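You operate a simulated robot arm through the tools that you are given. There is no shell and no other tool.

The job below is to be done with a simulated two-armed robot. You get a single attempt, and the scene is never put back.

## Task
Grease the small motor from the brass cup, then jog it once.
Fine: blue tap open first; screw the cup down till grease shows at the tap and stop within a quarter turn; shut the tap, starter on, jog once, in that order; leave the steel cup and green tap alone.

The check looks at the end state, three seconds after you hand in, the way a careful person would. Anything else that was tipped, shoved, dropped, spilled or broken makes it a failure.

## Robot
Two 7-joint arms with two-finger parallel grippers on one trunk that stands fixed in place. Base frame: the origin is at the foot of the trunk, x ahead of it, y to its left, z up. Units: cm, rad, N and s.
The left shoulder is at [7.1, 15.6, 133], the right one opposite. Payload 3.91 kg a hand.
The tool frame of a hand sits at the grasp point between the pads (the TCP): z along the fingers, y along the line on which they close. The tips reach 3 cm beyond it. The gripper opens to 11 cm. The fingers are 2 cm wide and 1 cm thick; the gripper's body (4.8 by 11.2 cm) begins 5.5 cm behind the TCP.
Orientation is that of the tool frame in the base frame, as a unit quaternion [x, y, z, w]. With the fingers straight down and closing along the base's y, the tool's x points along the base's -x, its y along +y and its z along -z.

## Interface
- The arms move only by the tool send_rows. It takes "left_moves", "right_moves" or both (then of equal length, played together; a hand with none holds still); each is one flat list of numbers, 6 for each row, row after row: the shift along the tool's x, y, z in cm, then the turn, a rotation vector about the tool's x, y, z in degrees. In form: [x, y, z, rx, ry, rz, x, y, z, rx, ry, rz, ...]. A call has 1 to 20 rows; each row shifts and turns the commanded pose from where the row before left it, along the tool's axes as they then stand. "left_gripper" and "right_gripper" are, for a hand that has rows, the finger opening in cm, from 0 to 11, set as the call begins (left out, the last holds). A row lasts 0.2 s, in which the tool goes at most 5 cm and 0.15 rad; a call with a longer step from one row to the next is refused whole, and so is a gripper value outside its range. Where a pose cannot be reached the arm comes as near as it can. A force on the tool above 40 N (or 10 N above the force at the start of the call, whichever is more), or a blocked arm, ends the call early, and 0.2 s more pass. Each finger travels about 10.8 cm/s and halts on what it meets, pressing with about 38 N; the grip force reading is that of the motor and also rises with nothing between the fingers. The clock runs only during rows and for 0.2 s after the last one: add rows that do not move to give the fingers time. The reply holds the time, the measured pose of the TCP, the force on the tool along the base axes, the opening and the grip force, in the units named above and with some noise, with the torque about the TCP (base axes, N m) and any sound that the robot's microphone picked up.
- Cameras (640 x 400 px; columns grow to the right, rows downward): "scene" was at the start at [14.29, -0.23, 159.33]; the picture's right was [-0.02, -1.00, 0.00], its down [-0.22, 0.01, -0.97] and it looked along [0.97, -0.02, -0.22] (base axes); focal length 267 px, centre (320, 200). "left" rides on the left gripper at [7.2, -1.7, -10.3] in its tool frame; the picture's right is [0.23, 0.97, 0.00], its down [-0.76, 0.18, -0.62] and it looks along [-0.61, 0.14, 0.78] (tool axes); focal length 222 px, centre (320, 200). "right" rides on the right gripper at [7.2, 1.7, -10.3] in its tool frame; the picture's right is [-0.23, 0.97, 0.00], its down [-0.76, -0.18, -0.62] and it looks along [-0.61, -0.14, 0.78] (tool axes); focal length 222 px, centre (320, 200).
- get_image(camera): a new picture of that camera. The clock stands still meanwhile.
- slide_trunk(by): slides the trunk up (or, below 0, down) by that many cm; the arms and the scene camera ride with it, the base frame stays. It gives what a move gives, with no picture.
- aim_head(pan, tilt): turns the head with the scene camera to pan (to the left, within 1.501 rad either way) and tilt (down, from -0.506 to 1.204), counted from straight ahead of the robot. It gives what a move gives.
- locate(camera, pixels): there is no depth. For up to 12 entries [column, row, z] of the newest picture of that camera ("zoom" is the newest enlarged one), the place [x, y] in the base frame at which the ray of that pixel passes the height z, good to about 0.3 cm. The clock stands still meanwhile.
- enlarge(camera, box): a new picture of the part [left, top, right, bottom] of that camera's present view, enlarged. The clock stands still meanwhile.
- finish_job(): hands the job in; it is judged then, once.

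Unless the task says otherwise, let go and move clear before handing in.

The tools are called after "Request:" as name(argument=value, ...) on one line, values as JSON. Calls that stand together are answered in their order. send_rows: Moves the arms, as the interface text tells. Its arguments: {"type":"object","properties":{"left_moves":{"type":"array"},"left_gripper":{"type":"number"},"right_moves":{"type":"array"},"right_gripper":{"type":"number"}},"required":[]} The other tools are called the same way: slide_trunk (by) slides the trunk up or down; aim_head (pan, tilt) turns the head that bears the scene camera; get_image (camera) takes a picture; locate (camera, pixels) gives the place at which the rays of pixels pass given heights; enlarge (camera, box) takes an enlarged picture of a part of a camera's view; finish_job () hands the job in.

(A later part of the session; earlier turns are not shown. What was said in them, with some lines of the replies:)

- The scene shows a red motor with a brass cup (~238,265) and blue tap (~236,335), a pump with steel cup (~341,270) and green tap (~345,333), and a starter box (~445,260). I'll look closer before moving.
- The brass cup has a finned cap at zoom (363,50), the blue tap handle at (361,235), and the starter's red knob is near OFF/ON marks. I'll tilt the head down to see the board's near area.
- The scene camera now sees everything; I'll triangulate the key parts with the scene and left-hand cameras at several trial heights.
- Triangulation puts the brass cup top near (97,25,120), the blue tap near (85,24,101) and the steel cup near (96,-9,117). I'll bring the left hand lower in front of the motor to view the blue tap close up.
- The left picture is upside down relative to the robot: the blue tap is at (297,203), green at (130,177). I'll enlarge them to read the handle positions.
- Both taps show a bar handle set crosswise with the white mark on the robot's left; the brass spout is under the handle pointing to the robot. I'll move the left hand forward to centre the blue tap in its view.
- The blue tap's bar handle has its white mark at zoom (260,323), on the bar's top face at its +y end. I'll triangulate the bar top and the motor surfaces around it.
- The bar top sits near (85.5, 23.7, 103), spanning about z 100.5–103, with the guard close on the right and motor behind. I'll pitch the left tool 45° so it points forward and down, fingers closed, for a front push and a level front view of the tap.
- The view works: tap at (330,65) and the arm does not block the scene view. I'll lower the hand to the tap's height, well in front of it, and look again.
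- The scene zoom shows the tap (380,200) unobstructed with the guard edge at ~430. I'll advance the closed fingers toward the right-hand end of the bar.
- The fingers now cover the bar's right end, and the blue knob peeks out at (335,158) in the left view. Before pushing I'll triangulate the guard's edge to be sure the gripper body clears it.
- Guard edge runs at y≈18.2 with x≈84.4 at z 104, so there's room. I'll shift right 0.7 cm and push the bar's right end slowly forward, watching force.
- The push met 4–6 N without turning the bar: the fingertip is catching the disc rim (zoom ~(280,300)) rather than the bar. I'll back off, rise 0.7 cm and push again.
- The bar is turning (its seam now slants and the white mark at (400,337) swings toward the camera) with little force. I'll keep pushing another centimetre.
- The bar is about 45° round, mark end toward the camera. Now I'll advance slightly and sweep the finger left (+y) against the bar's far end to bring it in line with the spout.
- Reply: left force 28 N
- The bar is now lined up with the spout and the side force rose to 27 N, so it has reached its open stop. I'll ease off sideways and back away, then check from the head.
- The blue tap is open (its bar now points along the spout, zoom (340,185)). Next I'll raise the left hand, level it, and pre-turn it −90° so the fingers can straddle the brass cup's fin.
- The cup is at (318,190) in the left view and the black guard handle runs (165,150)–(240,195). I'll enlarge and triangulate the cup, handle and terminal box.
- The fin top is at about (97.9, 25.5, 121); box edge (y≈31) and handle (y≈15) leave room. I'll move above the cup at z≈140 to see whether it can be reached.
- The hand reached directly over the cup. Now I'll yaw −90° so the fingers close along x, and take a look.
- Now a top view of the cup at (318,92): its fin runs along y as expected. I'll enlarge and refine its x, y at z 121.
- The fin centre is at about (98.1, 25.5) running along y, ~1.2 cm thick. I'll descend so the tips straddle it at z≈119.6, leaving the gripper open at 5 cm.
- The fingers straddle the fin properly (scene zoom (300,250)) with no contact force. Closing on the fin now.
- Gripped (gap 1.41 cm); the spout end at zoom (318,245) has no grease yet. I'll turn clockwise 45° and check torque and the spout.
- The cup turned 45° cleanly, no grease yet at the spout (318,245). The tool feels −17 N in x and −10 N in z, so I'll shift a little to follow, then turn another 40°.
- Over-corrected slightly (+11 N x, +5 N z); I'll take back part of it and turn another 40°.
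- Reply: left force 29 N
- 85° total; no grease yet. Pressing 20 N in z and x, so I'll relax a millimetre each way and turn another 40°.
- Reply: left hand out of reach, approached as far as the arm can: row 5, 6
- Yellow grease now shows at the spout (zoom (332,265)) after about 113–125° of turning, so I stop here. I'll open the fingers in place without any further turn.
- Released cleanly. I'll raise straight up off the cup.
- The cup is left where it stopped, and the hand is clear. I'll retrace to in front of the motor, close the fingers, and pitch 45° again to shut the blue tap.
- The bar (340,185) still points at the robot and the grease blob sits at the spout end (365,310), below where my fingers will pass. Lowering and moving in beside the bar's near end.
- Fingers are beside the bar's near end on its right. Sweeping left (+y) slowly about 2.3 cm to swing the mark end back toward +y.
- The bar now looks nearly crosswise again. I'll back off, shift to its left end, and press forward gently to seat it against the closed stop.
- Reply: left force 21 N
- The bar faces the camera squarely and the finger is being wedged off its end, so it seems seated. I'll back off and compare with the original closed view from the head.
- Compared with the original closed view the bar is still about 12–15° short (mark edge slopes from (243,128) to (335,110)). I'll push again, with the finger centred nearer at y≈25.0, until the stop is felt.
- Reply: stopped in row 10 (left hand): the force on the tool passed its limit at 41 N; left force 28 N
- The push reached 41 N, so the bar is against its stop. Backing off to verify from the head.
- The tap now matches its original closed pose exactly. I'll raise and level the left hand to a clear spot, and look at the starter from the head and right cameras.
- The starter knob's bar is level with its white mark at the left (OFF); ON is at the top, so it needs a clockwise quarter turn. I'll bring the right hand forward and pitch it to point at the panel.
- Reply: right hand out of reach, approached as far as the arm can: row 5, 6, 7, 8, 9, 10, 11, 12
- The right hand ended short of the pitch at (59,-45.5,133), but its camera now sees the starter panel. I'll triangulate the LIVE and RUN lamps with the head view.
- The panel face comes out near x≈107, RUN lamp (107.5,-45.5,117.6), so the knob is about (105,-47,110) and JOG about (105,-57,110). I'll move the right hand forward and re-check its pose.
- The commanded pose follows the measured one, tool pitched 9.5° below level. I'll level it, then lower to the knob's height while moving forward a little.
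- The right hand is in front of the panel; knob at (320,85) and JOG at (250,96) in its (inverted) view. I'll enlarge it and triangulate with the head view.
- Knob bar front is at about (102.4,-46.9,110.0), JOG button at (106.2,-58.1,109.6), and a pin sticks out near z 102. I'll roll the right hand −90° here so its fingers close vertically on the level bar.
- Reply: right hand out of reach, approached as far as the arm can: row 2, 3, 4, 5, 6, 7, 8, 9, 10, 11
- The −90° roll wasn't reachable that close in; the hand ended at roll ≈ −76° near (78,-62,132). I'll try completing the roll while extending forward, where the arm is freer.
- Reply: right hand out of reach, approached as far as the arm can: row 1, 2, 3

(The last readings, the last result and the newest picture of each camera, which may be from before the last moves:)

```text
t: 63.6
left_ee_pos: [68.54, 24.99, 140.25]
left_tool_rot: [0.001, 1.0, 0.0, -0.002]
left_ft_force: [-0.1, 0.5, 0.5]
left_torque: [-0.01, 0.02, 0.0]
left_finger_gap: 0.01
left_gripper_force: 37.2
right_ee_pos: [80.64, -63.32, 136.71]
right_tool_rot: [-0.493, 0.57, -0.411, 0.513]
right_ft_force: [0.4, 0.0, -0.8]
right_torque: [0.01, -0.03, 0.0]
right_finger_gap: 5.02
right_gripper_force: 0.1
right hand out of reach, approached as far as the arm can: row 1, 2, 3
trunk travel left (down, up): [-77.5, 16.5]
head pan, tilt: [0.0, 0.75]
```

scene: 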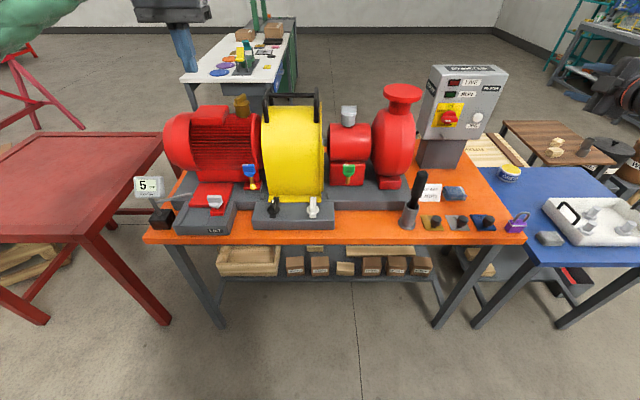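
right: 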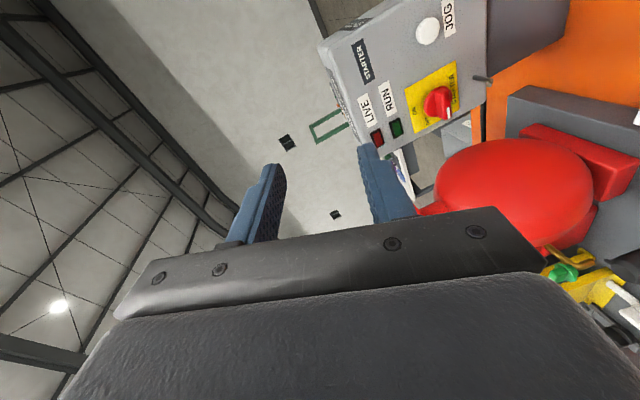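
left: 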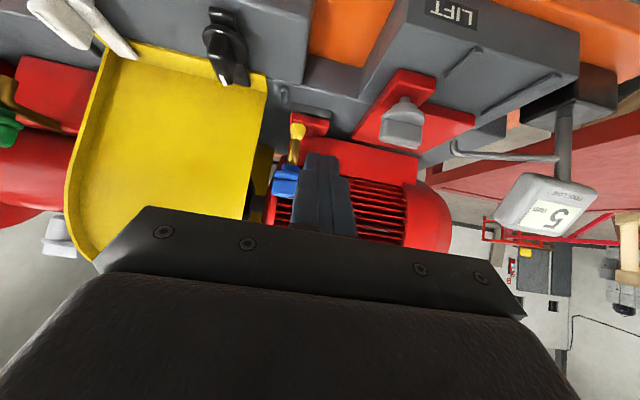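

Negative roll is at the wrist's limit, so I'll go the other way: return to roll 0, then test roll +90° (fingers vertical again), which leaves room to turn clockwise.

Request:
send_rows(right_moves=[0, 0, 0, 0.72, -0.5, 7.96, 0, 0, 0, 0.72, -0.5, 7.96, 0, 0, 0, 0.72, -0.5, 7.96, 0, 0, 0, 0.72, -0.5, 7.96, 0, 0, 0, 0.72, -0.5, 7.96, 0, 0, 0, 0.72, -0.5, 7.96, 0, 0, 0, 0.72, -0.5, 7.96, 0, 0, 0, 0.72, -0.5, 7.96, 0, 0, 0, 0.72, -0.5, 7.96, 0, 0, 0, 0.72, -0.5, 7.96, 0, 0, 0, 0, 0, 0])

Request:
send_rows(right_moves=[0, 0, 0, 0, 0, 8.2, 0, 0, 0, 0, 0, 8.2, 0, 0, 0, 0, 0, 8.2, 0, 0, 0, 0, 0, 8.2, 0, 0, 0, 0, 0, 8.2, 0, 0, 0, 0, 0, 8.2, 0, 0, 0, 0, 0, 8.2, 0, 0, 0, 0, 0, 8.2, 0, 0, 0, 0, 0, 8.2, 0, 0, 0, 0, 0, 8.2, 0, 0, 0, 0, 0, 8, 0, 0, 0, 0, 0, 0])

Request:
get_image(camera="scene")

Request:
get_image(camera="right")

```text
t: 66.0
left_ee_pos: [68.79, 24.88, 140.07]
left_tool_rot: [0.001, 1.0, 0.0, -0.003]
left_ft_force: [0.3, 0.0, -0.9]
left_torque: [0.01, 0.01, 0.02]
left_finger_gap: 0.0
left_gripper_force: 37.2
right_ee_pos: [80.37, -63.97, 138.14]
right_tool_rot: [0.0, 0.712, 0.002, 0.702]
right_ft_force: [1.0, -0.7, -0.6]
right_torque: [-0.01, 0.01, 0.03]
right_finger_gap: 5.03
right_gripper_force: 0.1
right hand out of reach, approached as far as the arm can: row 9, 10
trunk travel left (down, up): [-77.5, 16.5]
head pan, tilt: [0.0, 0.75]
```

```text
t: 68.6
left_ee_pos: [68.55, 24.84, 140.2]
left_tool_rot: [0.002, 1.0, 0.0, -0.001]
left_ft_force: [-0.2, -0.1, -0.6]
left_torque: [-0.01, -0.05, -0.01]
left_finger_gap: 0.0
left_gripper_force: 37.7
right_ee_pos: [80.21, -63.97, 138.2]
right_tool_rot: [0.503, 0.503, 0.498, 0.496]
right_ft_force: [0.4, -0.3, 0.8]
right_torque: [0.0, -0.01, -0.02]
right_finger_gap: 5.03
right_gripper_force: 0.0
trunk travel left (down, up): [-77.5, 16.5]
head pan, tilt: [0.0, 0.75]
```

```text
taken
```

scene: 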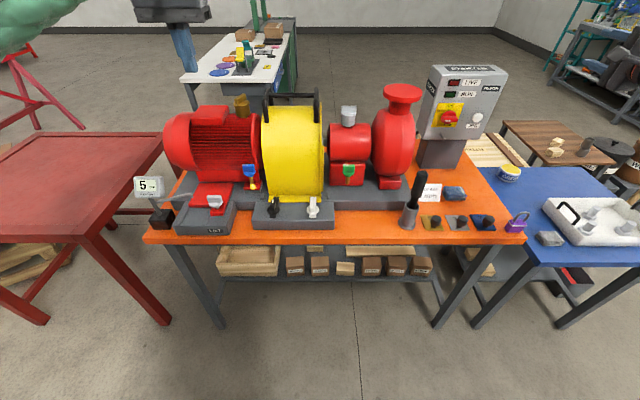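

```text
taken
```

right: 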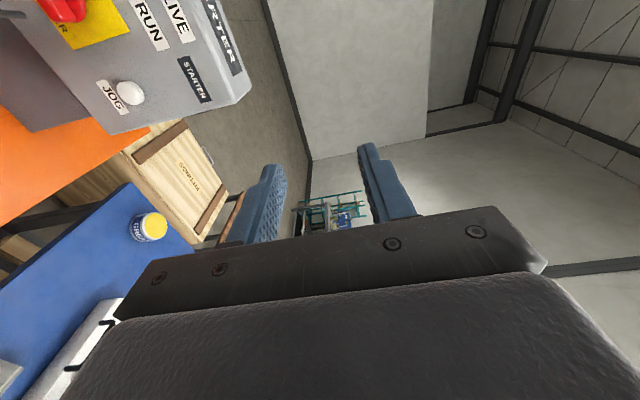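

Roll +90° is reachable. Now I'll move to a pre-grasp point ~10 cm in front of the knob at (90,-47,110).

Request:
send_rows(right_moves=[2.14, -3.52, 0, 0, 0, 0, 2.14, -3.52, 0, 0, 0, 0, 2.14, -3.52, 0, 0, 0, 0, 2.14, -3.52, 0, 0, 0, 0, 2.14, -3.52, 0, 0, 0, 0, 2.14, -3.52, 0, 0, 0, 0, 2.14, -3.52, 0, 0, 0, 0, 2.14, -3.52, 0, 0, 0, 0, 0, 0, 4, 0, 0, 0, 0, 0, 4, 0, 0, 0, 0, 0, 0, 0, 0, 0])

Request:
get_image(camera="scene")

Request:
get_image(camera="right")

```text
t: 71.2
left_ee_pos: [68.65, 24.99, 140.16]
left_tool_rot: [0.002, 1.0, 0.0, -0.002]
left_ft_force: [0.3, 0.9, -0.7]
left_torque: [0.02, 0.02, -0.01]
left_finger_gap: 0.0
left_gripper_force: 37.6
right_ee_pos: [73.42, -52.56, 95.48]
right_tool_rot: [0.603, 0.61, 0.368, 0.359]
right_ft_force: [0.1, 0.1, -0.2]
right_torque: [0.01, 0.04, 0.02]
right_finger_gap: 4.98
right_gripper_force: 0.0
right hand out of reach, approached as far as the arm can: row 1, 2, 3, 4, 5, 6, 7
trunk travel left (down, up): [-77.5, 16.5]
head pan, tilt: [0.0, 0.75]
stopped in row 11 (right hand): the arm was blocked; the commanded pose is now the measured one
```

```text
taken
```

scene: 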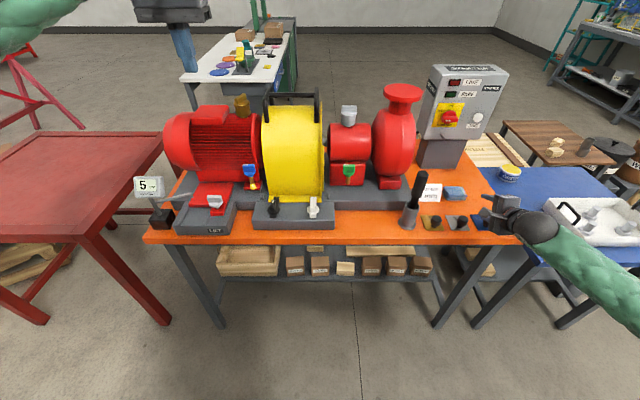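

```text
taken
```

right: 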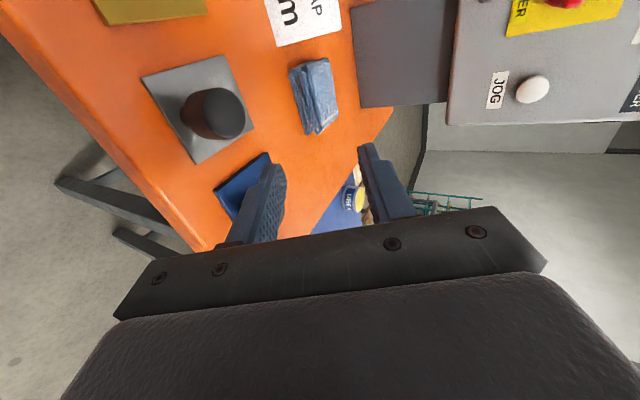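

The arm sagged to (73,-53,95) and was blocked near the shim plates and padlock at the bench corner. I'll look closely before moving anything.

Request:
enlarge(camera="scene", box=[400, 160, 560, 260])

Request:
enlarge(camera="right", box=[130, 40, 450, 240])

```text
4.00 times, centred on (480, 210) of scene
```

zoom: 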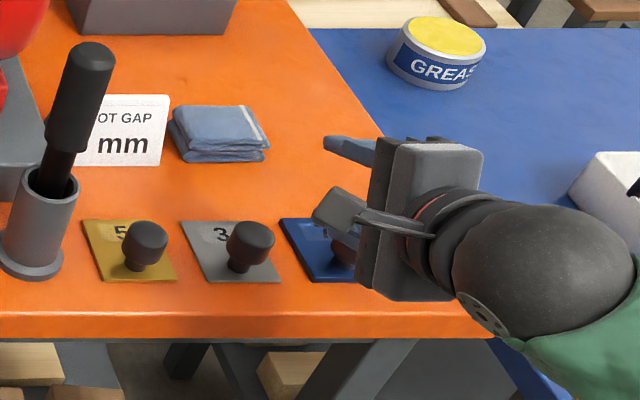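

```text
2.00 times, centred on (290, 140) of right
```

zoom: 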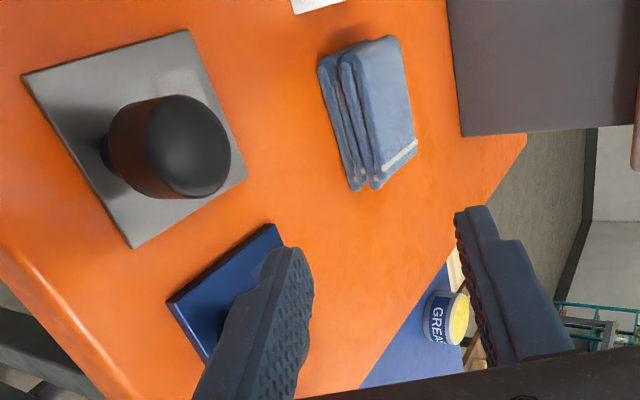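

The shims and rag look unmoved and the tool force is near zero, so it is likely the arm links, not the fingers, that are blocked. I'll ease the hand straight up in small steps.

Request:
send_rows(right_moves=[0, 0.88, -0.47, 0, 0, 0, 0, 0.88, -0.47, 0, 0, 0, 0, 0.88, -0.47, 0, 0, 0, 0, 0.88, -0.47, 0, 0, 0, 0, 0, 0, 0, 0, 0])

Request:
get_image(camera="scene")

Request:
enlarge(camera="scene", box=[400, 160, 560, 260])

```text
t: 72.4
left_ee_pos: [68.57, 24.9, 140.27]
left_tool_rot: [0.002, 1.0, 0.0, -0.002]
left_ft_force: [0.4, 0.1, 0.9]
left_torque: [-0.01, 0.03, -0.02]
left_finger_gap: 0.01
left_gripper_force: 37.9
right_ee_pos: [73.45, -52.69, 99.61]
right_tool_rot: [0.603, 0.61, 0.369, 0.359]
right_ft_force: [0.0, 0.3, -0.7]
right_torque: [0.0, 0.0, -0.03]
right_finger_gap: 5.01
right_gripper_force: 0.1
trunk travel left (down, up): [-77.5, 16.5]
head pan, tilt: [0.0, 0.75]
```

```text
taken
```

scene: 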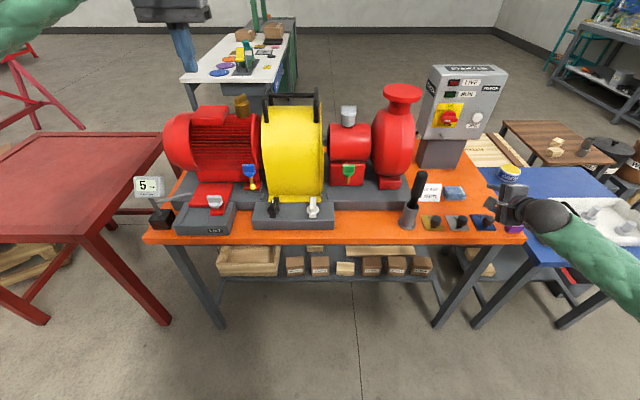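

```text
4.00 times, centred on (480, 210) of scene
```

zoom: 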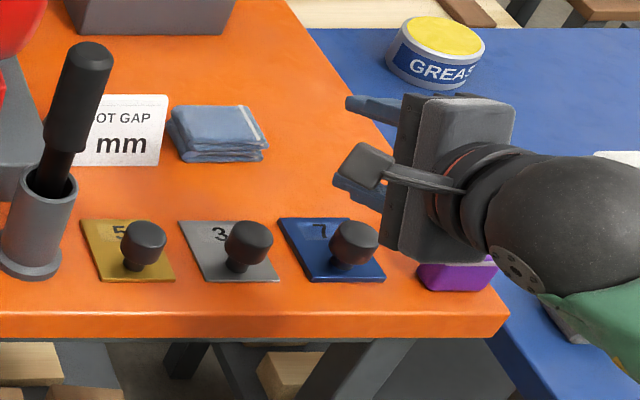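

Everything on the bench corner (shims 5/3/7, padlock, rag, tin) is in place. I'll continue straight up to z≈130, then undo the roll there.

Request:
send_rows(right_moves=[0, 3.88, -2.07, 0, 0, 0, 0, 3.88, -2.07, 0, 0, 0, 0, 3.88, -2.07, 0, 0, 0, 0, 3.88, -2.07, 0, 0, 0, 0, 3.88, -2.07, 0, 0, 0, 0, 3.88, -2.07, 0, 0, 0, 0, 3.88, -2.07, 0, 0, 0, 0, 0, 0, 0, 0, 0])

Request:
get_image(camera="scene")

```text
t: 74.2
left_ee_pos: [68.55, 24.93, 140.15]
left_tool_rot: [0.002, 1.0, 0.001, -0.002]
left_ft_force: [0.7, -0.1, -0.4]
left_torque: [-0.01, -0.01, -0.01]
left_finger_gap: 0.02
left_gripper_force: 37.6
right_ee_pos: [73.21, -52.96, 130.23]
right_tool_rot: [0.602, 0.61, 0.369, 0.359]
right_ft_force: [-0.4, -0.8, 0.1]
right_torque: [-0.01, 0.01, 0.01]
right_finger_gap: 5.02
right_gripper_force: 0.1
trunk travel left (down, up): [-77.5, 16.5]
head pan, tilt: [0.0, 0.75]
```

```text
taken
```

scene: 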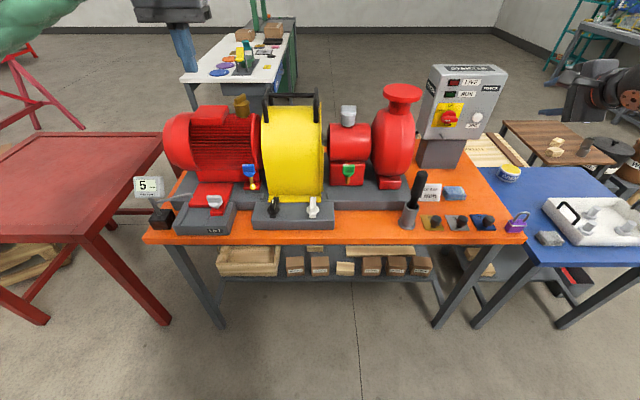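

Everything still matches the start (padlock (517,222), block (550,238), tray). Now I'll extend forward while levelling the tool, keeping roll +90°, where the arm should be less folded.

Request:
send_rows(right_moves=[0, 0, 4, -7, 0, 0, 0, 0, 4, -7, 0, 0, 0, 0, 4, -7, 0, 0, 0, 0, 4, -7, 0, 0, 0, 0, 0, 0, 0, 0])

Request:
get_image(camera="right")

```text
t: 75.4
left_ee_pos: [68.42, 24.85, 140.25]
left_tool_rot: [0.001, 1.0, 0.0, -0.002]
left_ft_force: [0.5, -0.1, 0.0]
left_torque: [-0.01, -0.03, 0.02]
left_finger_gap: 0.0
left_gripper_force: 38.0
right_ee_pos: [88.34, -52.72, 125.8]
right_tool_rot: [0.496, 0.501, 0.506, 0.496]
right_ft_force: [-0.6, 0.1, 0.3]
right_torque: [0.01, 0.0, -0.01]
right_finger_gap: 5.02
right_gripper_force: 0.0
trunk travel left (down, up): [-77.5, 16.5]
head pan, tilt: [0.0, 0.75]
```

```text
taken
```

right: 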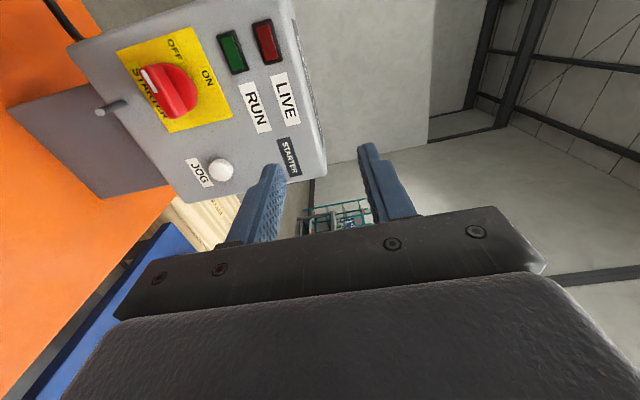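

That worked: level at (88,-53,126), with the panel in view. Lowering toward the knob's height in small steps.

Request:
send_rows(right_moves=[1.45, -3.9, 0.3, 0, 0, 0, 1.45, -3.9, 0.3, 0, 0, 0, 0, 0, 0, 0, 0, 0])

Request:
send_rows(right_moves=[1.45, -3.9, 0.3, 0, 0, 0, 1.45, -3.9, 0.3, 0, 0, 0, 0, 0, 0, 0, 0, 0])

Request:
get_image(camera="right")

Request:
get_image(camera="scene")

```text
t: 76.2
left_ee_pos: [68.5, 24.9, 140.17]
left_tool_rot: [0.002, 1.0, 0.0, -0.001]
left_ft_force: [1.0, -0.2, -0.2]
left_torque: [-0.02, -0.01, -0.02]
left_finger_gap: 0.0
left_gripper_force: 37.5
right_ee_pos: [88.99, -49.67, 118.03]
right_tool_rot: [0.498, 0.502, 0.506, 0.494]
right_ft_force: [0.2, 0.4, -0.1]
right_torque: [-0.01, 0.01, -0.01]
right_finger_gap: 5.01
right_gripper_force: 0.1
trunk travel left (down, up): [-77.5, 16.5]
head pan, tilt: [0.0, 0.75]
```

```text
t: 77.0
left_ee_pos: [68.59, 24.85, 140.22]
left_tool_rot: [0.002, 1.0, 0.0, -0.002]
left_ft_force: [0.0, 0.4, 0.5]
left_torque: [0.03, -0.01, -0.01]
left_finger_gap: 0.0
left_gripper_force: 37.8
right_ee_pos: [89.48, -46.64, 110.1]
right_tool_rot: [0.497, 0.501, 0.506, 0.495]
right_ft_force: [0.1, 0.0, -1.0]
right_torque: [0.02, 0.01, -0.01]
right_finger_gap: 4.98
right_gripper_force: 0.1
trunk travel left (down, up): [-77.5, 16.5]
head pan, tilt: [0.0, 0.75]
```

```text
taken
```

right: 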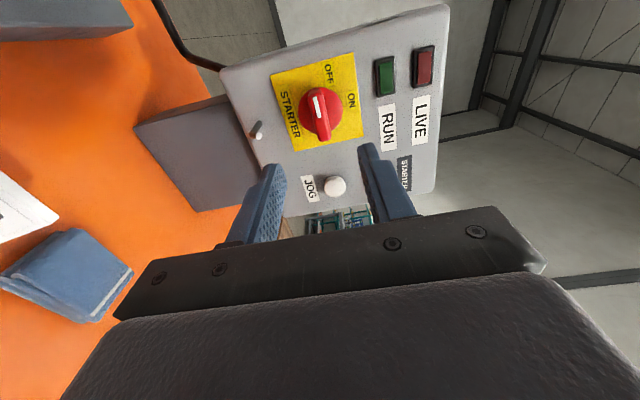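

```text
taken
```

scene: 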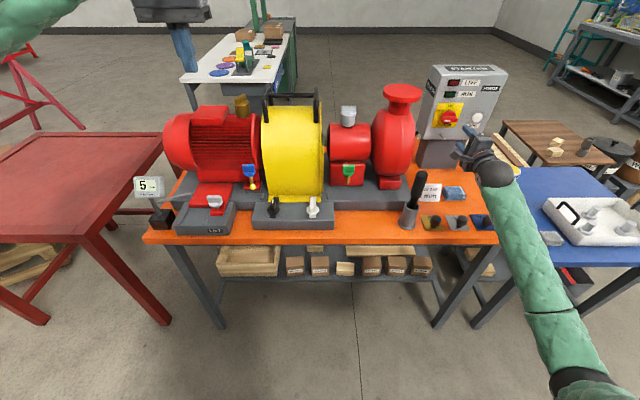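

The hand is level in front of the panel at (89.5,-46.6,110.1). I'll enlarge the knob in this view to check its predicted position (≈(320,119)).

Request:
enlarge(camera="right", box=[260, 60, 388, 140])

Request:
enlarge(camera="scene", box=[420, 90, 500, 170])

```text
5.00 times, centred on (324, 100) of right
```

zoom: 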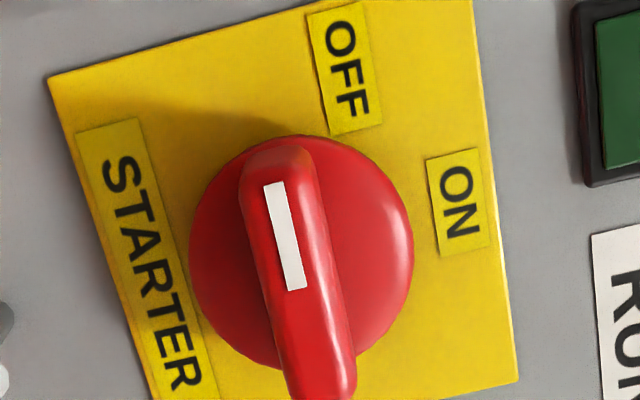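

```text
5.00 times, centred on (460, 130) of scene
```

zoom: 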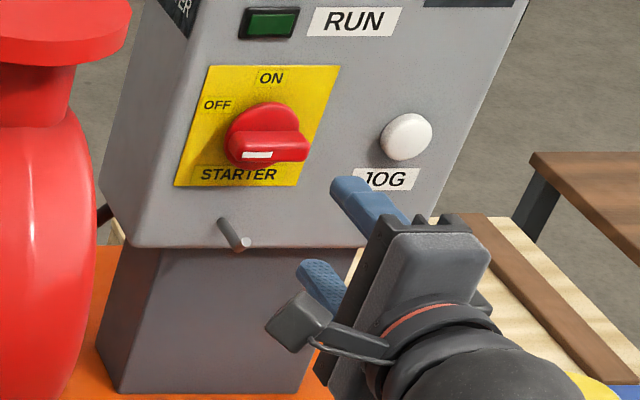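

The bar centre shows at (319.6,116.4), within 3 mm of prediction. Before gripping I'll test here whether the wrist can roll a further 90° clockwise.

Request:
send_rows(right_moves=[0, 0, 0, 0, 0, 8.2, 0, 0, 0, 0, 0, 8.2, 0, 0, 0, 0, 0, 8.2, 0, 0, 0, 0, 0, 8.2, 0, 0, 0, 0, 0, 8.2, 0, 0, 0, 0, 0, 0])

Request:
send_rows(right_moves=[0, 0, 0, 0, 0, 8.2, 0, 0, 0, 0, 0, 8.2, 0, 0, 0, 0, 0, 8.2, 0, 0, 0, 0, 0, 8.2, 0, 0, 0, 0, 0, 8.2, 0, 0, 0, 0, 0, 8, 0, 0, 0, 0, 0, 0])

```text
t: 78.4
left_ee_pos: [68.58, 24.84, 140.12]
left_tool_rot: [0.002, 1.0, 0.0, -0.002]
left_ft_force: [-0.3, -0.9, 0.3]
left_torque: [-0.02, 0.02, -0.02]
left_finger_gap: 0.0
left_gripper_force: 37.5
right_ee_pos: [89.6, -46.68, 110.08]
right_tool_rot: [0.643, 0.295, 0.647, 0.285]
right_ft_force: [0.1, -0.6, -0.1]
right_torque: [0.01, 0.0, 0.05]
right_finger_gap: 5.01
right_gripper_force: 0.0
trunk travel left (down, up): [-77.5, 16.5]
head pan, tilt: [0.0, 0.75]
```

```text
t: 80.0
left_ee_pos: [68.45, 24.96, 140.18]
left_tool_rot: [0.002, 1.0, 0.0, -0.002]
left_ft_force: [-1.0, 0.4, 0.4]
left_torque: [-0.01, 0.04, 0.0]
left_finger_gap: 0.0
left_gripper_force: 38.1
right_ee_pos: [89.68, -46.72, 110.07]
right_tool_rot: [0.707, 0.003, 0.707, -0.009]
right_ft_force: [0.0, -0.2, 0.1]
right_torque: [-0.02, 0.01, -0.05]
right_finger_gap: 5.02
right_gripper_force: 0.0
trunk travel left (down, up): [-77.5, 16.5]
head pan, tilt: [0.0, 0.75]
```

The extra roll is reachable. I'll roll back to +90°, then advance so the open fingers straddle the bar.

Request:
send_rows(right_moves=[0, 0, 0, 0, 0, -8.2, 0, 0, 0, 0, 0, -8.2, 0, 0, 0, 0, 0, -8.2, 0, 0, 0, 0, 0, -8.2, 0, 0, 0, 0, 0, -8.2, 0, 0, 0, 0, 0, -8.2, 0, 0, 0, 0, 0, -8.2, 0, 0, 0, 0, 0, -8.2, 0, 0, 0, 0, 0, -8.2, 0, 0, 0, 0, 0, -8.2, 0, 0, 0, 0, 0, -8, 0, 0, 4, 0, 0, 0, 0, 0, 3, 0, 0, 0, 0, 0, 0, 0, 0, 0])

Request:
get_image(camera="right")

Request:
enlarge(camera="scene", box=[420, 90, 500, 140])

```text
t: 83.0
left_ee_pos: [68.49, 24.94, 140.2]
left_tool_rot: [0.001, 1.0, 0.0, -0.002]
left_ft_force: [-0.2, 1.0, 0.2]
left_torque: [0.03, 0.01, 0.02]
left_finger_gap: 0.0
left_gripper_force: 37.6
right_ee_pos: [96.71, -46.59, 110.14]
right_tool_rot: [0.498, 0.501, 0.506, 0.494]
right_ft_force: [0.4, -0.4, -0.4]
right_torque: [-0.01, 0.03, 0.0]
right_finger_gap: 4.99
right_gripper_force: 0.0
trunk travel left (down, up): [-77.5, 16.5]
head pan, tilt: [0.0, 0.75]
```

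```text
taken
```

right: 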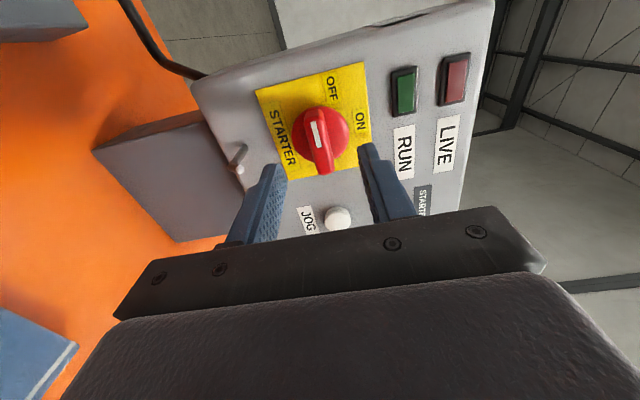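

```text
8.00 times, centred on (460, 115) of scene
```

zoom: 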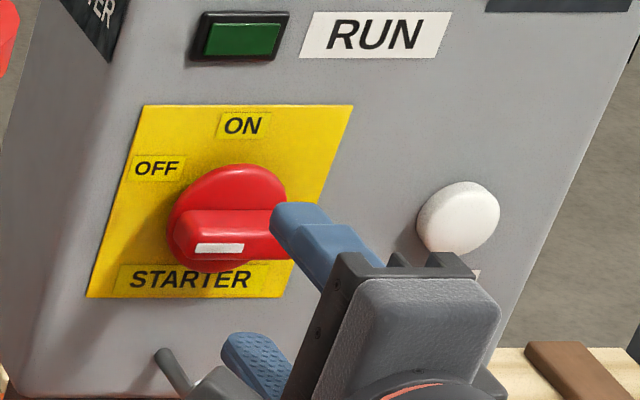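

The approach is aligned; I'll enlarge this closer view to refine how far away the bar's face is.

Request:
enlarge(camera="right", box=[240, 80, 400, 180])

```text
4.00 times, centred on (320, 130) of right
```

zoom: 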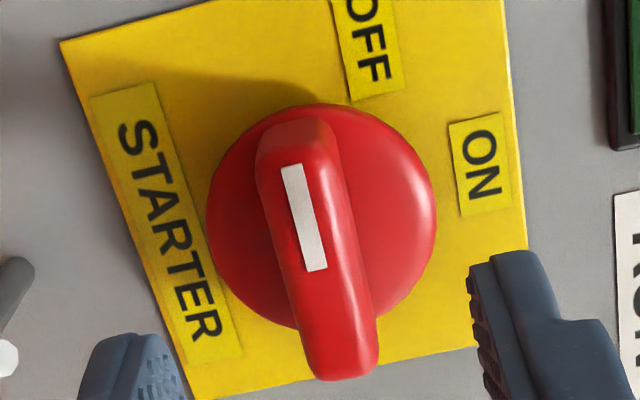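

The bar face is estimated between x 102.4 and 104, centred near y −47. I'll shift 0.35 cm right and advance 4.3 cm so the tips just straddle it.

Request:
send_rows(right_moves=[-0.35, -0.1, 1.5, 0, 0, 0, 0, 0, 1.5, 0, 0, 0, 0, 0, 1.3, 0, 0, 0, 0, 0, 0, 0, 0, 0])

Request:
get_image(camera="right")

Request:
enlarge(camera="scene", box=[420, 90, 500, 140])

```text
t: 84.0
left_ee_pos: [68.63, 24.77, 140.3]
left_tool_rot: [0.001, 1.0, 0.0, -0.001]
left_ft_force: [0.2, 0.3, -0.6]
left_torque: [-0.01, 0.02, -0.04]
left_finger_gap: 0.0
left_gripper_force: 37.4
right_ee_pos: [100.89, -46.76, 109.89]
right_tool_rot: [0.498, 0.502, 0.506, 0.494]
right_ft_force: [-0.1, -0.1, 0.7]
right_torque: [-0.02, -0.01, 0.01]
right_finger_gap: 5.0
right_gripper_force: 0.2
trunk travel left (down, up): [-77.5, 16.5]
head pan, tilt: [0.0, 0.75]
```

```text
taken
```

right: 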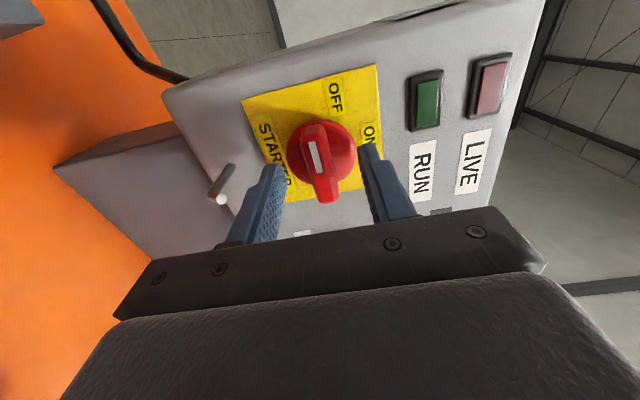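

```text
8.00 times, centred on (460, 115) of scene
```

zoom: 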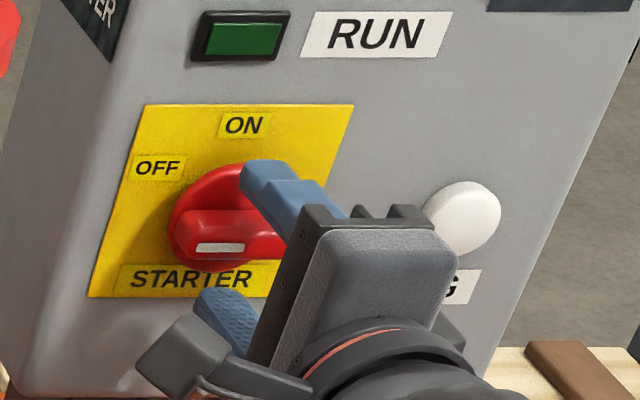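

The bar centre (320,160) lies slightly below the tip midpoint (≈(320,156)), so tips are about 1 cm past the bar's face. I'll go 0.7 cm deeper and close gently.

Request:
send_rows(right_moves=[0, 0, 0.7, 0, 0, 0, 0, 0, 0, 0, 0, 0])

Request:
send_rows(right_moves=[0, 0, 0, 0, 0, 0, 0, 0, 0, 0, 0, 0, 0, 0, 0, 0, 0, 0], right_gripper=0)

Request:
get_image(camera="right")

Request:
enlarge(camera="scene", box=[420, 90, 500, 140])

```text
t: 84.6
left_ee_pos: [68.52, 24.97, 140.15]
left_tool_rot: [0.001, 1.0, 0.0, -0.001]
left_ft_force: [-0.6, -0.1, -0.7]
left_torque: [0.02, 0.0, 0.04]
left_finger_gap: 0.0
left_gripper_force: 37.7
right_ee_pos: [101.66, -46.94, 110.02]
right_tool_rot: [0.498, 0.502, 0.506, 0.494]
right_ft_force: [-0.6, 0.9, -0.5]
right_torque: [0.05, 0.0, 0.01]
right_finger_gap: 4.97
right_gripper_force: 0.1
trunk travel left (down, up): [-77.5, 16.5]
head pan, tilt: [0.0, 0.75]
```

```text
t: 85.4
left_ee_pos: [68.54, 24.96, 140.22]
left_tool_rot: [0.002, 1.0, 0.001, -0.002]
left_ft_force: [-0.3, 0.2, -0.6]
left_torque: [0.0, -0.01, 0.02]
left_finger_gap: 0.01
left_gripper_force: 37.7
right_ee_pos: [101.58, -46.82, 109.99]
right_tool_rot: [0.498, 0.502, 0.506, 0.494]
right_ft_force: [2.7, -0.5, 2.5]
right_torque: [0.04, 0.05, 0.09]
right_finger_gap: 1.61
right_gripper_force: 45.4
trunk travel left (down, up): [-77.5, 16.5]
head pan, tilt: [0.0, 0.75]
```

```text
taken
```

right: 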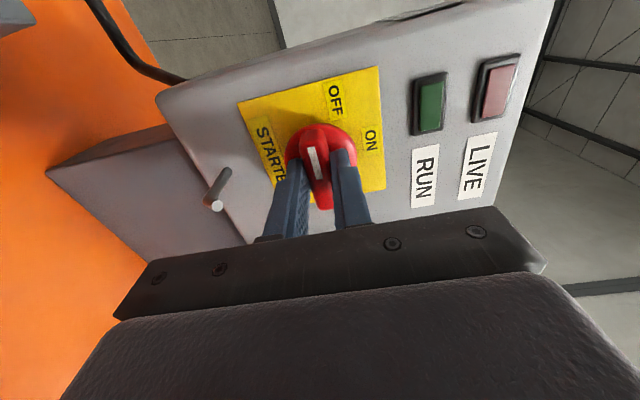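

```text
8.00 times, centred on (460, 115) of scene
```

zoom: 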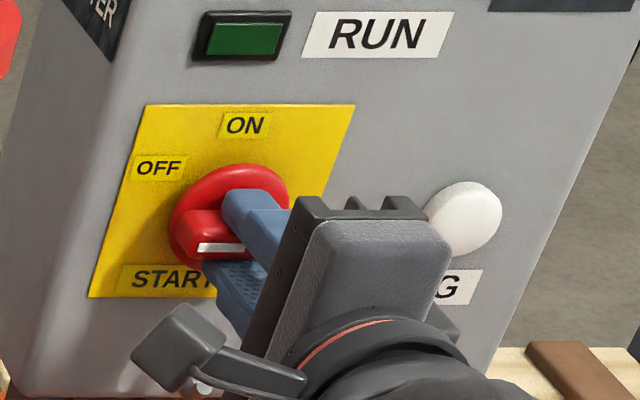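

Gripped on the bar (gap 1.61 cm, small forces). Turning it clockwise 49° first and checking.

Request:
send_rows(right_moves=[0, 0, 0, 0, 0, 7, 0, 0, 0, 0, 0, 7, 0, 0, 0, 0, 0, 7, 0, 0, 0, 0, 0, 7, 0, 0, 0, 0, 0, 7, 0, 0, 0, 0, 0, 7, 0, 0, 0, 0, 0, 7, 0, 0, 0, 0, 0, 0])

Request:
enlarge(camera="scene", box=[420, 70, 516, 140])

```text
t: 87.2
left_ee_pos: [68.52, 24.91, 140.12]
left_tool_rot: [0.002, 1.0, 0.0, -0.002]
left_ft_force: [0.4, 0.7, 0.8]
left_torque: [-0.02, -0.05, 0.02]
left_finger_gap: 0.0
left_gripper_force: 37.3
right_ee_pos: [101.6, -46.93, 110.15]
right_tool_rot: [0.661, 0.25, 0.666, 0.241]
right_ft_force: [16.8, -6.6, 16.3]
right_torque: [-0.03, -1.34, -0.42]
right_finger_gap: 1.58
right_gripper_force: 45.2
trunk travel left (down, up): [-77.5, 16.5]
head pan, tilt: [0.0, 0.75]
```

```text
5.71 times, centred on (468, 105) of scene
```

zoom: 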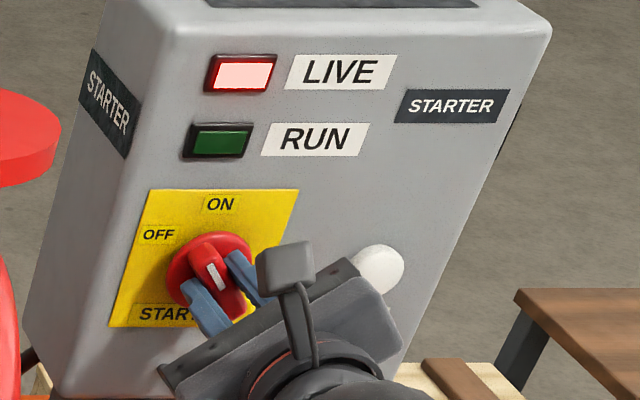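

The LIVE lamp lit at about 49° and the bar is swinging toward ON. I'll ease the sideways load slightly and finish the quarter turn.

Request:
send_rows(right_moves=[0.08, 0.07, 0.08, 0, 0, 0, 0, 0, 0, 0, 0, 7, 0, 0, 0, 0, 0, 7, 0, 0, 0, 0, 0, 7, 0, 0, 0, 0, 0, 7, 0, 0, 0, 0, 0, 7, 0, 0, 0, 0, 0, 6, 0, 0, 0, 0, 0, 0])

Request:
enlarge(camera="scene", box=[420, 70, 516, 140])

Request:
get_image(camera="right")

```text
t: 89.0
left_ee_pos: [68.48, 24.8, 140.2]
left_tool_rot: [0.001, 1.0, 0.0, -0.001]
left_ft_force: [1.4, -0.4, 0.1]
left_torque: [-0.03, 0.0, 0.02]
left_finger_gap: 0.0
left_gripper_force: 37.4
right_ee_pos: [101.55, -47.11, 110.1]
right_tool_rot: [0.707, 0.002, 0.708, -0.008]
right_ft_force: [10.1, -14.8, 16.2]
right_torque: [-0.47, -0.73, -1.22]
right_finger_gap: 1.6
right_gripper_force: 44.8
trunk travel left (down, up): [-77.5, 16.5]
head pan, tilt: [0.0, 0.75]
```

```text
5.71 times, centred on (468, 105) of scene
```

zoom: 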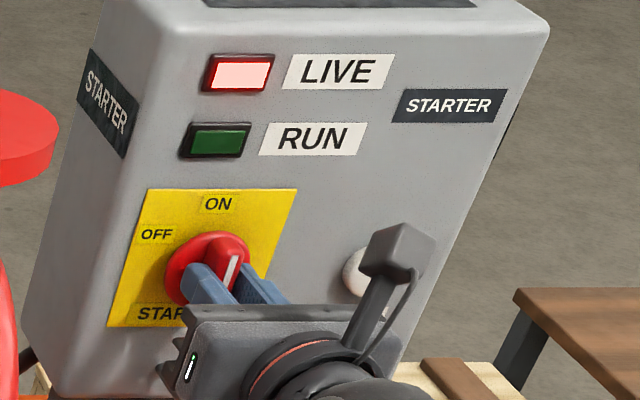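

```text
taken
```

right: 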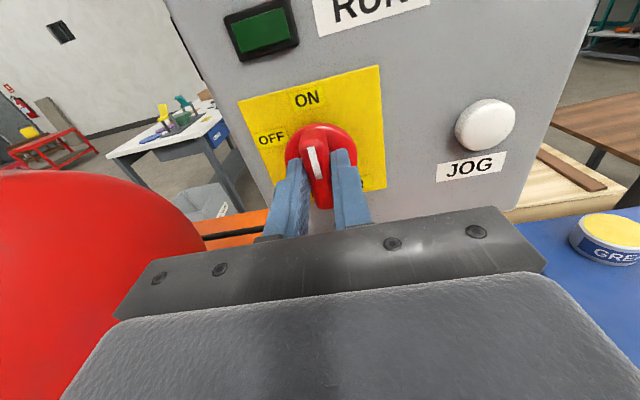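

The bar now points up at ON (right view, mark at (312,160)) with LIVE lit. I'll open the fingers and back straight out.

Request:
send_rows(right_moves=[0, 0, 0, 0, 0, 0, 0, 0, 0, 0, 0, 0, 0, 0, -2, 0, 0, 0, 0, 0, -4, 0, 0, 0, 0, 0, -2, 0, 0, 0, 0, 0, 0, 0, 0, 0], right_gripper=5)

Request:
get_image(camera="right")

Request:
enlarge(camera="scene", box=[420, 70, 516, 140])

```text
t: 90.4
left_ee_pos: [68.58, 25.04, 140.13]
left_tool_rot: [0.002, 1.0, 0.0, -0.003]
left_ft_force: [0.7, 0.0, 0.5]
left_torque: [-0.02, 0.01, -0.01]
left_finger_gap: 0.0
left_gripper_force: 37.5
right_ee_pos: [93.72, -47.02, 109.95]
right_tool_rot: [0.707, 0.003, 0.707, -0.007]
right_ft_force: [-0.2, 0.0, -0.4]
right_torque: [-0.01, 0.02, 0.02]
right_finger_gap: 5.02
right_gripper_force: 0.0
trunk travel left (down, up): [-77.5, 16.5]
head pan, tilt: [0.0, 0.75]
```

```text
taken
```

right: 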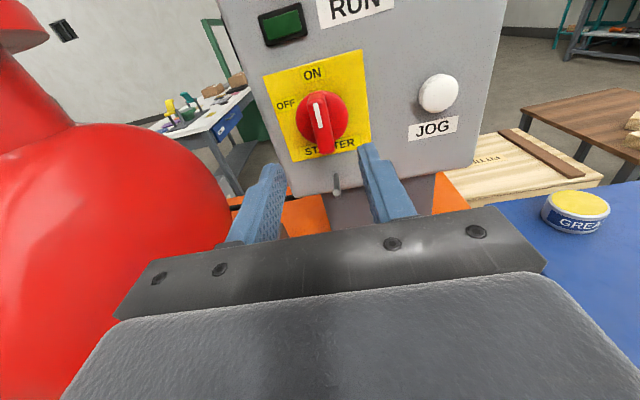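

```text
5.71 times, centred on (468, 105) of scene
```

zoom: 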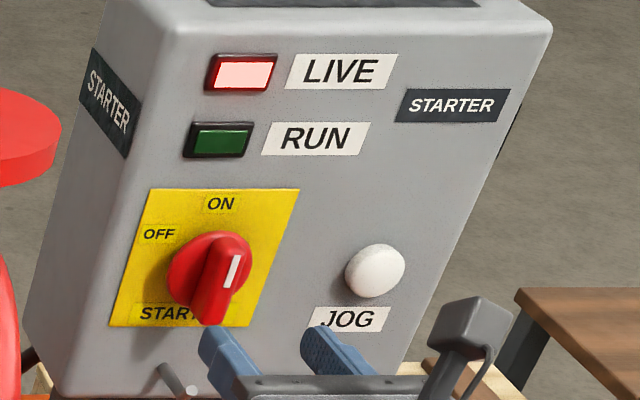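

The switch is ON and LIVE is lit; the JOG button at (438,93) works out to about (106.2,-58.4,109.5). I'll close the fingers and line up in front of it.

Request:
send_rows(right_moves=[0, 0, 0, 0, 0, 0, -0.1, 2.85, 0, 0, 0, 0, -0.1, 2.85, 0, 0, 0, 0, -0.1, 2.85, 0, 0, 0, 0, -0.05, 2.8, 0, 0, 0, 0, 0, 0, 0, 0, 0, 0], right_gripper=0)

Request:
get_image(camera="right")

Request:
enlarge(camera="scene", box=[420, 70, 516, 140])

```text
t: 91.8
left_ee_pos: [68.6, 24.92, 140.13]
left_tool_rot: [0.002, 1.0, 0.0, -0.003]
left_ft_force: [-1.1, 0.8, 0.3]
left_torque: [0.01, 0.0, 0.05]
left_finger_gap: 0.0
left_gripper_force: 37.7
right_ee_pos: [93.85, -58.32, 109.65]
right_tool_rot: [0.707, 0.003, 0.707, -0.007]
right_ft_force: [0.2, 0.8, -0.1]
right_torque: [0.0, 0.0, -0.04]
right_finger_gap: 0.03
right_gripper_force: 37.3
trunk travel left (down, up): [-77.5, 16.5]
head pan, tilt: [0.0, 0.75]
```

```text
taken
```

right: 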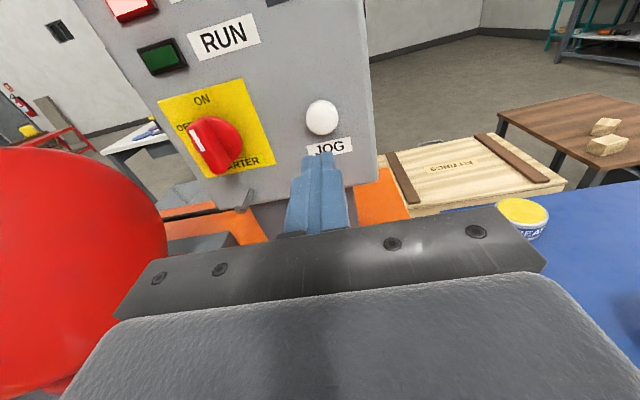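

```text
5.71 times, centred on (468, 105) of scene
```

zoom: 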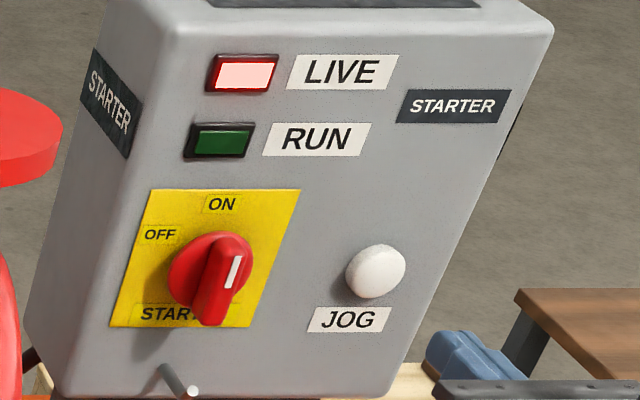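

JOG at (322,118) projects to (y −58.5, z 109.5), matching the fingertip line. I'll advance to just short of the button.

Request:
send_rows(right_moves=[-0.1, 0.1, 3.5, 0, 0, 0, 0, 0, 3.0, 0, 0, 0, 0, 0, 1, 0, 0, 0, 0, 0, 0, 0, 0, 0])

Request:
get_image(camera="right")

Request:
enlarge(camera="scene", box=[420, 70, 516, 140])

```text
t: 92.8
left_ee_pos: [68.63, 24.88, 140.08]
left_tool_rot: [0.001, 1.0, 0.0, -0.002]
left_ft_force: [0.0, 0.2, 0.4]
left_torque: [0.02, 0.01, 0.0]
left_finger_gap: 0.0
left_gripper_force: 37.4
right_ee_pos: [101.37, -58.35, 109.57]
right_tool_rot: [0.707, 0.003, 0.707, -0.008]
right_ft_force: [0.6, 0.4, 0.2]
right_torque: [0.01, 0.02, 0.02]
right_finger_gap: 0.03
right_gripper_force: 37.4
trunk travel left (down, up): [-77.5, 16.5]
head pan, tilt: [0.0, 0.75]
```

```text
taken
```

right: 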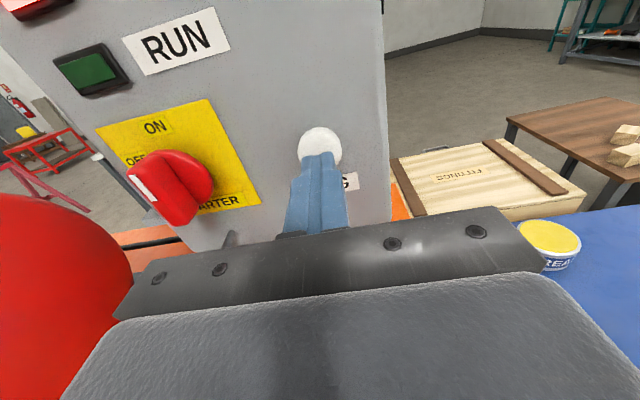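

```text
5.71 times, centred on (468, 105) of scene
```

zoom: 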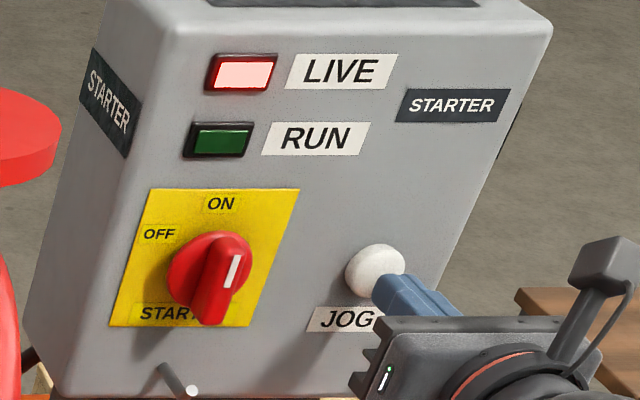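

The tip is just short of the button with no contact. Now one press: advancing slowly 1.6 cm and watching force, sound and the RUN lamp.

Request:
send_rows(right_moves=[0, 0, 0.4, 0, 0, 0, 0, 0, 0.4, 0, 0, 0, 0, 0, 0.4, 0, 0, 0, 0, 0, 0.4, 0, 0, 0])

Request:
enlarge(camera="scene", box=[420, 70, 516, 140])

```text
t: 93.8
left_ee_pos: [68.59, 24.98, 140.18]
left_tool_rot: [0.002, 1.0, -0.001, -0.002]
left_ft_force: [-0.9, 0.2, 0.0]
left_torque: [-0.01, -0.02, -0.01]
left_finger_gap: 0.0
left_gripper_force: 37.3
right_ee_pos: [102.96, -58.25, 109.49]
right_tool_rot: [0.707, 0.003, 0.707, -0.008]
right_ft_force: [-2.1, -0.1, -1.1]
right_torque: [-0.02, 0.04, 0.04]
right_finger_gap: 0.0
right_gripper_force: 38.0
trunk travel left (down, up): [-77.5, 16.5]
head pan, tilt: [0.0, 0.75]
heard: click
```

```text
5.71 times, centred on (468, 105) of scene
```

zoom: 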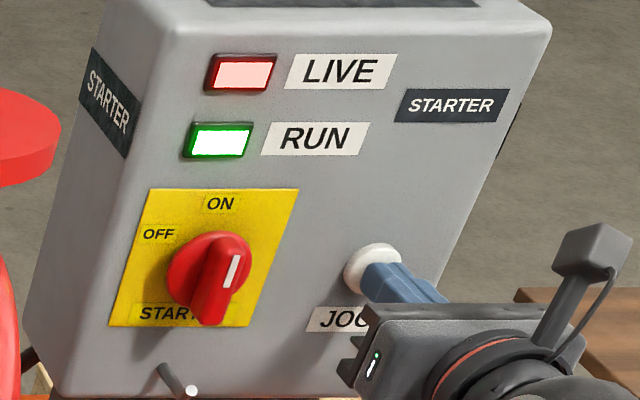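

A click was heard and RUN is lit, so the jog registered. Releasing now by backing straight out.

Request:
send_rows(right_moves=[0, 0, -2.5, 0, 0, 0, 0, 0, -4, 0, 0, 0, 0, 0, -4, 0, 0, 0, 0, 0, 0, 0, 0, 0])

Request:
get_image(camera="scene")

Request:
enlarge(camera="scene", box=[420, 70, 516, 140])

Request:
enlarge(camera="scene", box=[190, 80, 350, 200])

```text
t: 94.8
left_ee_pos: [68.68, 25.01, 140.14]
left_tool_rot: [0.002, 1.0, 0.0, -0.003]
left_ft_force: [-0.4, -0.3, -0.3]
left_torque: [-0.01, 0.0, 0.0]
left_finger_gap: 0.01
left_gripper_force: 37.9
right_ee_pos: [92.46, -58.59, 109.58]
right_tool_rot: [0.707, 0.003, 0.707, -0.009]
right_ft_force: [-0.1, -0.7, -1.2]
right_torque: [0.0, -0.03, -0.03]
right_finger_gap: 0.0
right_gripper_force: 38.2
trunk travel left (down, up): [-77.5, 16.5]
head pan, tilt: [0.0, 0.75]
```

```text
taken
```

scene: 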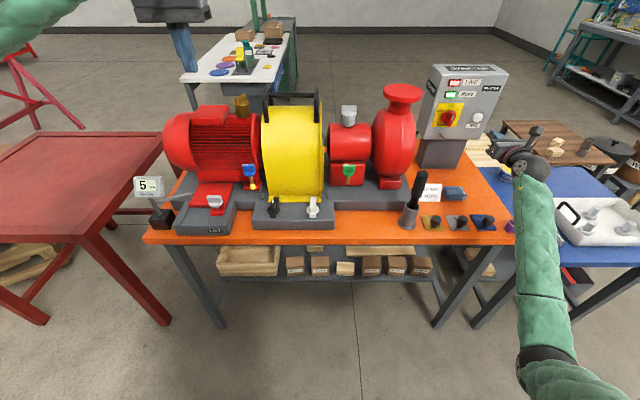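

```text
5.71 times, centred on (468, 105) of scene
```

zoom: 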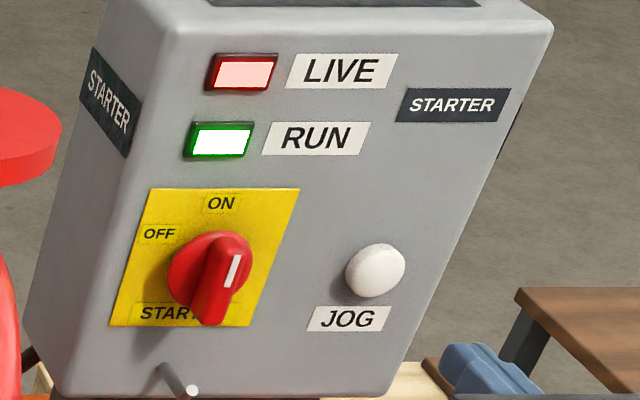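

```text
3.33 times, centred on (270, 140) of scene
```

zoom: 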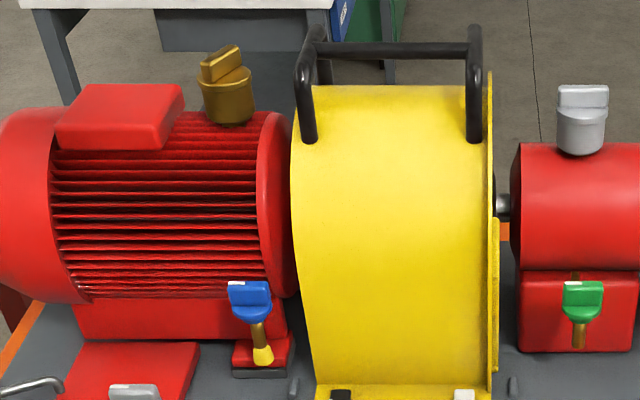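

The button popped back out; RUN is still lit shortly after release. I'll wait while lifting the right hand a bit, then check again.

Request:
send_rows(right_moves=[3, 0, 0, 0, 0, 0, 3, 0, 0, 0, 0, 0, 3, 0, 0, 0, 0, 0, 3, 0, 0, 0, 0, 0, 0, 0, 0, 0, 0, 0, 0, 0, 0, 0, 0, 0, 0, 0, 0, 0, 0, 0, 0, 0, 0, 0, 0, 0, 0, 0, 0, 0, 0, 0, 0, 0, 0, 0, 0, 0])

Request:
get_image(camera="scene")

Request:
enlarge(camera="scene", box=[420, 70, 516, 140])

```text
t: 97.0
left_ee_pos: [68.55, 24.86, 140.07]
left_tool_rot: [0.003, 1.0, 0.0, -0.002]
left_ft_force: [0.3, 0.1, 0.1]
left_torque: [-0.05, 0.01, 0.0]
left_finger_gap: 0.0
left_gripper_force: 38.0
right_ee_pos: [92.56, -58.46, 121.51]
right_tool_rot: [0.707, 0.003, 0.707, -0.009]
right_ft_force: [0.0, -0.6, 0.3]
right_torque: [0.01, 0.03, -0.01]
right_finger_gap: 0.0
right_gripper_force: 38.1
trunk travel left (down, up): [-77.5, 16.5]
head pan, tilt: [0.0, 0.75]
```

```text
taken
```

scene: 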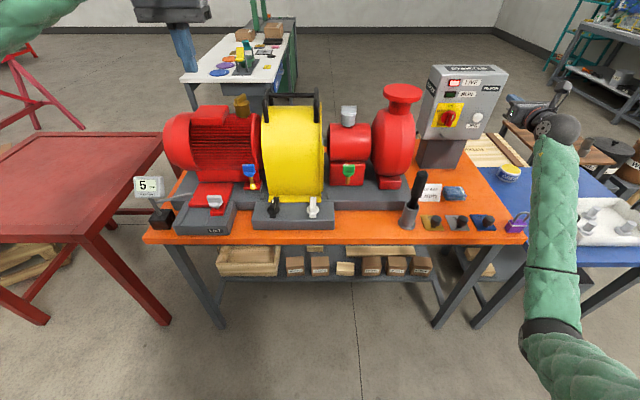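

```text
5.71 times, centred on (468, 105) of scene
```

zoom: 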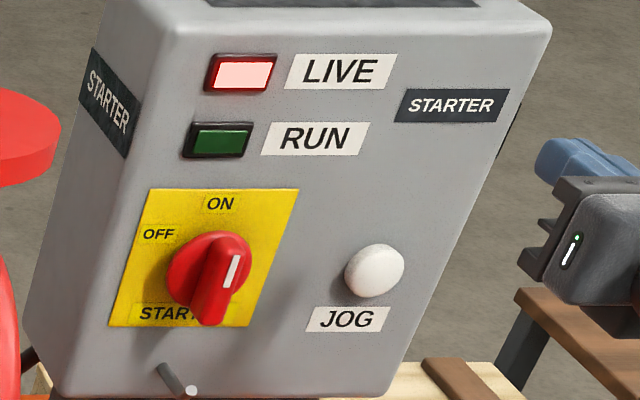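

RUN has gone out after a single jog, LIVE stays lit with the starter ON, the blue tap is shut (249,171) with grease at the spout, and the green tap, steel cup and bench items are where they began. Both hands are clear, so I'm handing in.

Request:
finish_job()

```text
The job is handed in.
```

The small motor is greased from the brass cup and jogged once, in the order you asked. I've handed the job in, but no pass or fail result has come back.

- **Blue tap opened:** I turned its handle to the open stop before touching the cup.
- **Brass cup:** I screwed it down clockwise in steps of about 40–45°, checking the spout after each one. Grease first showed after the third step, roughly 115° in total. It was clear at 85°, so the stop is well inside a quarter turn.
- **Blue tap shut:** My first push left it about 12–15° short. I pushed again to the stop, and it now matches its starting position.
- **Starter on:** The knob points at ON and the LIVE lamp is lit. I left it on.
- **Jog:** I pressed the button once. There was a click, and RUN lit and then went out.

I never touched the steel cup or the green tap. While I was lining up for the starter, the right arm sank low over the bench corner and was blocked. The tool read almost no force, and pictures afterwards show the shims, padlock, rag and tin where they started. A blob of grease is still on the blue tap's spout.
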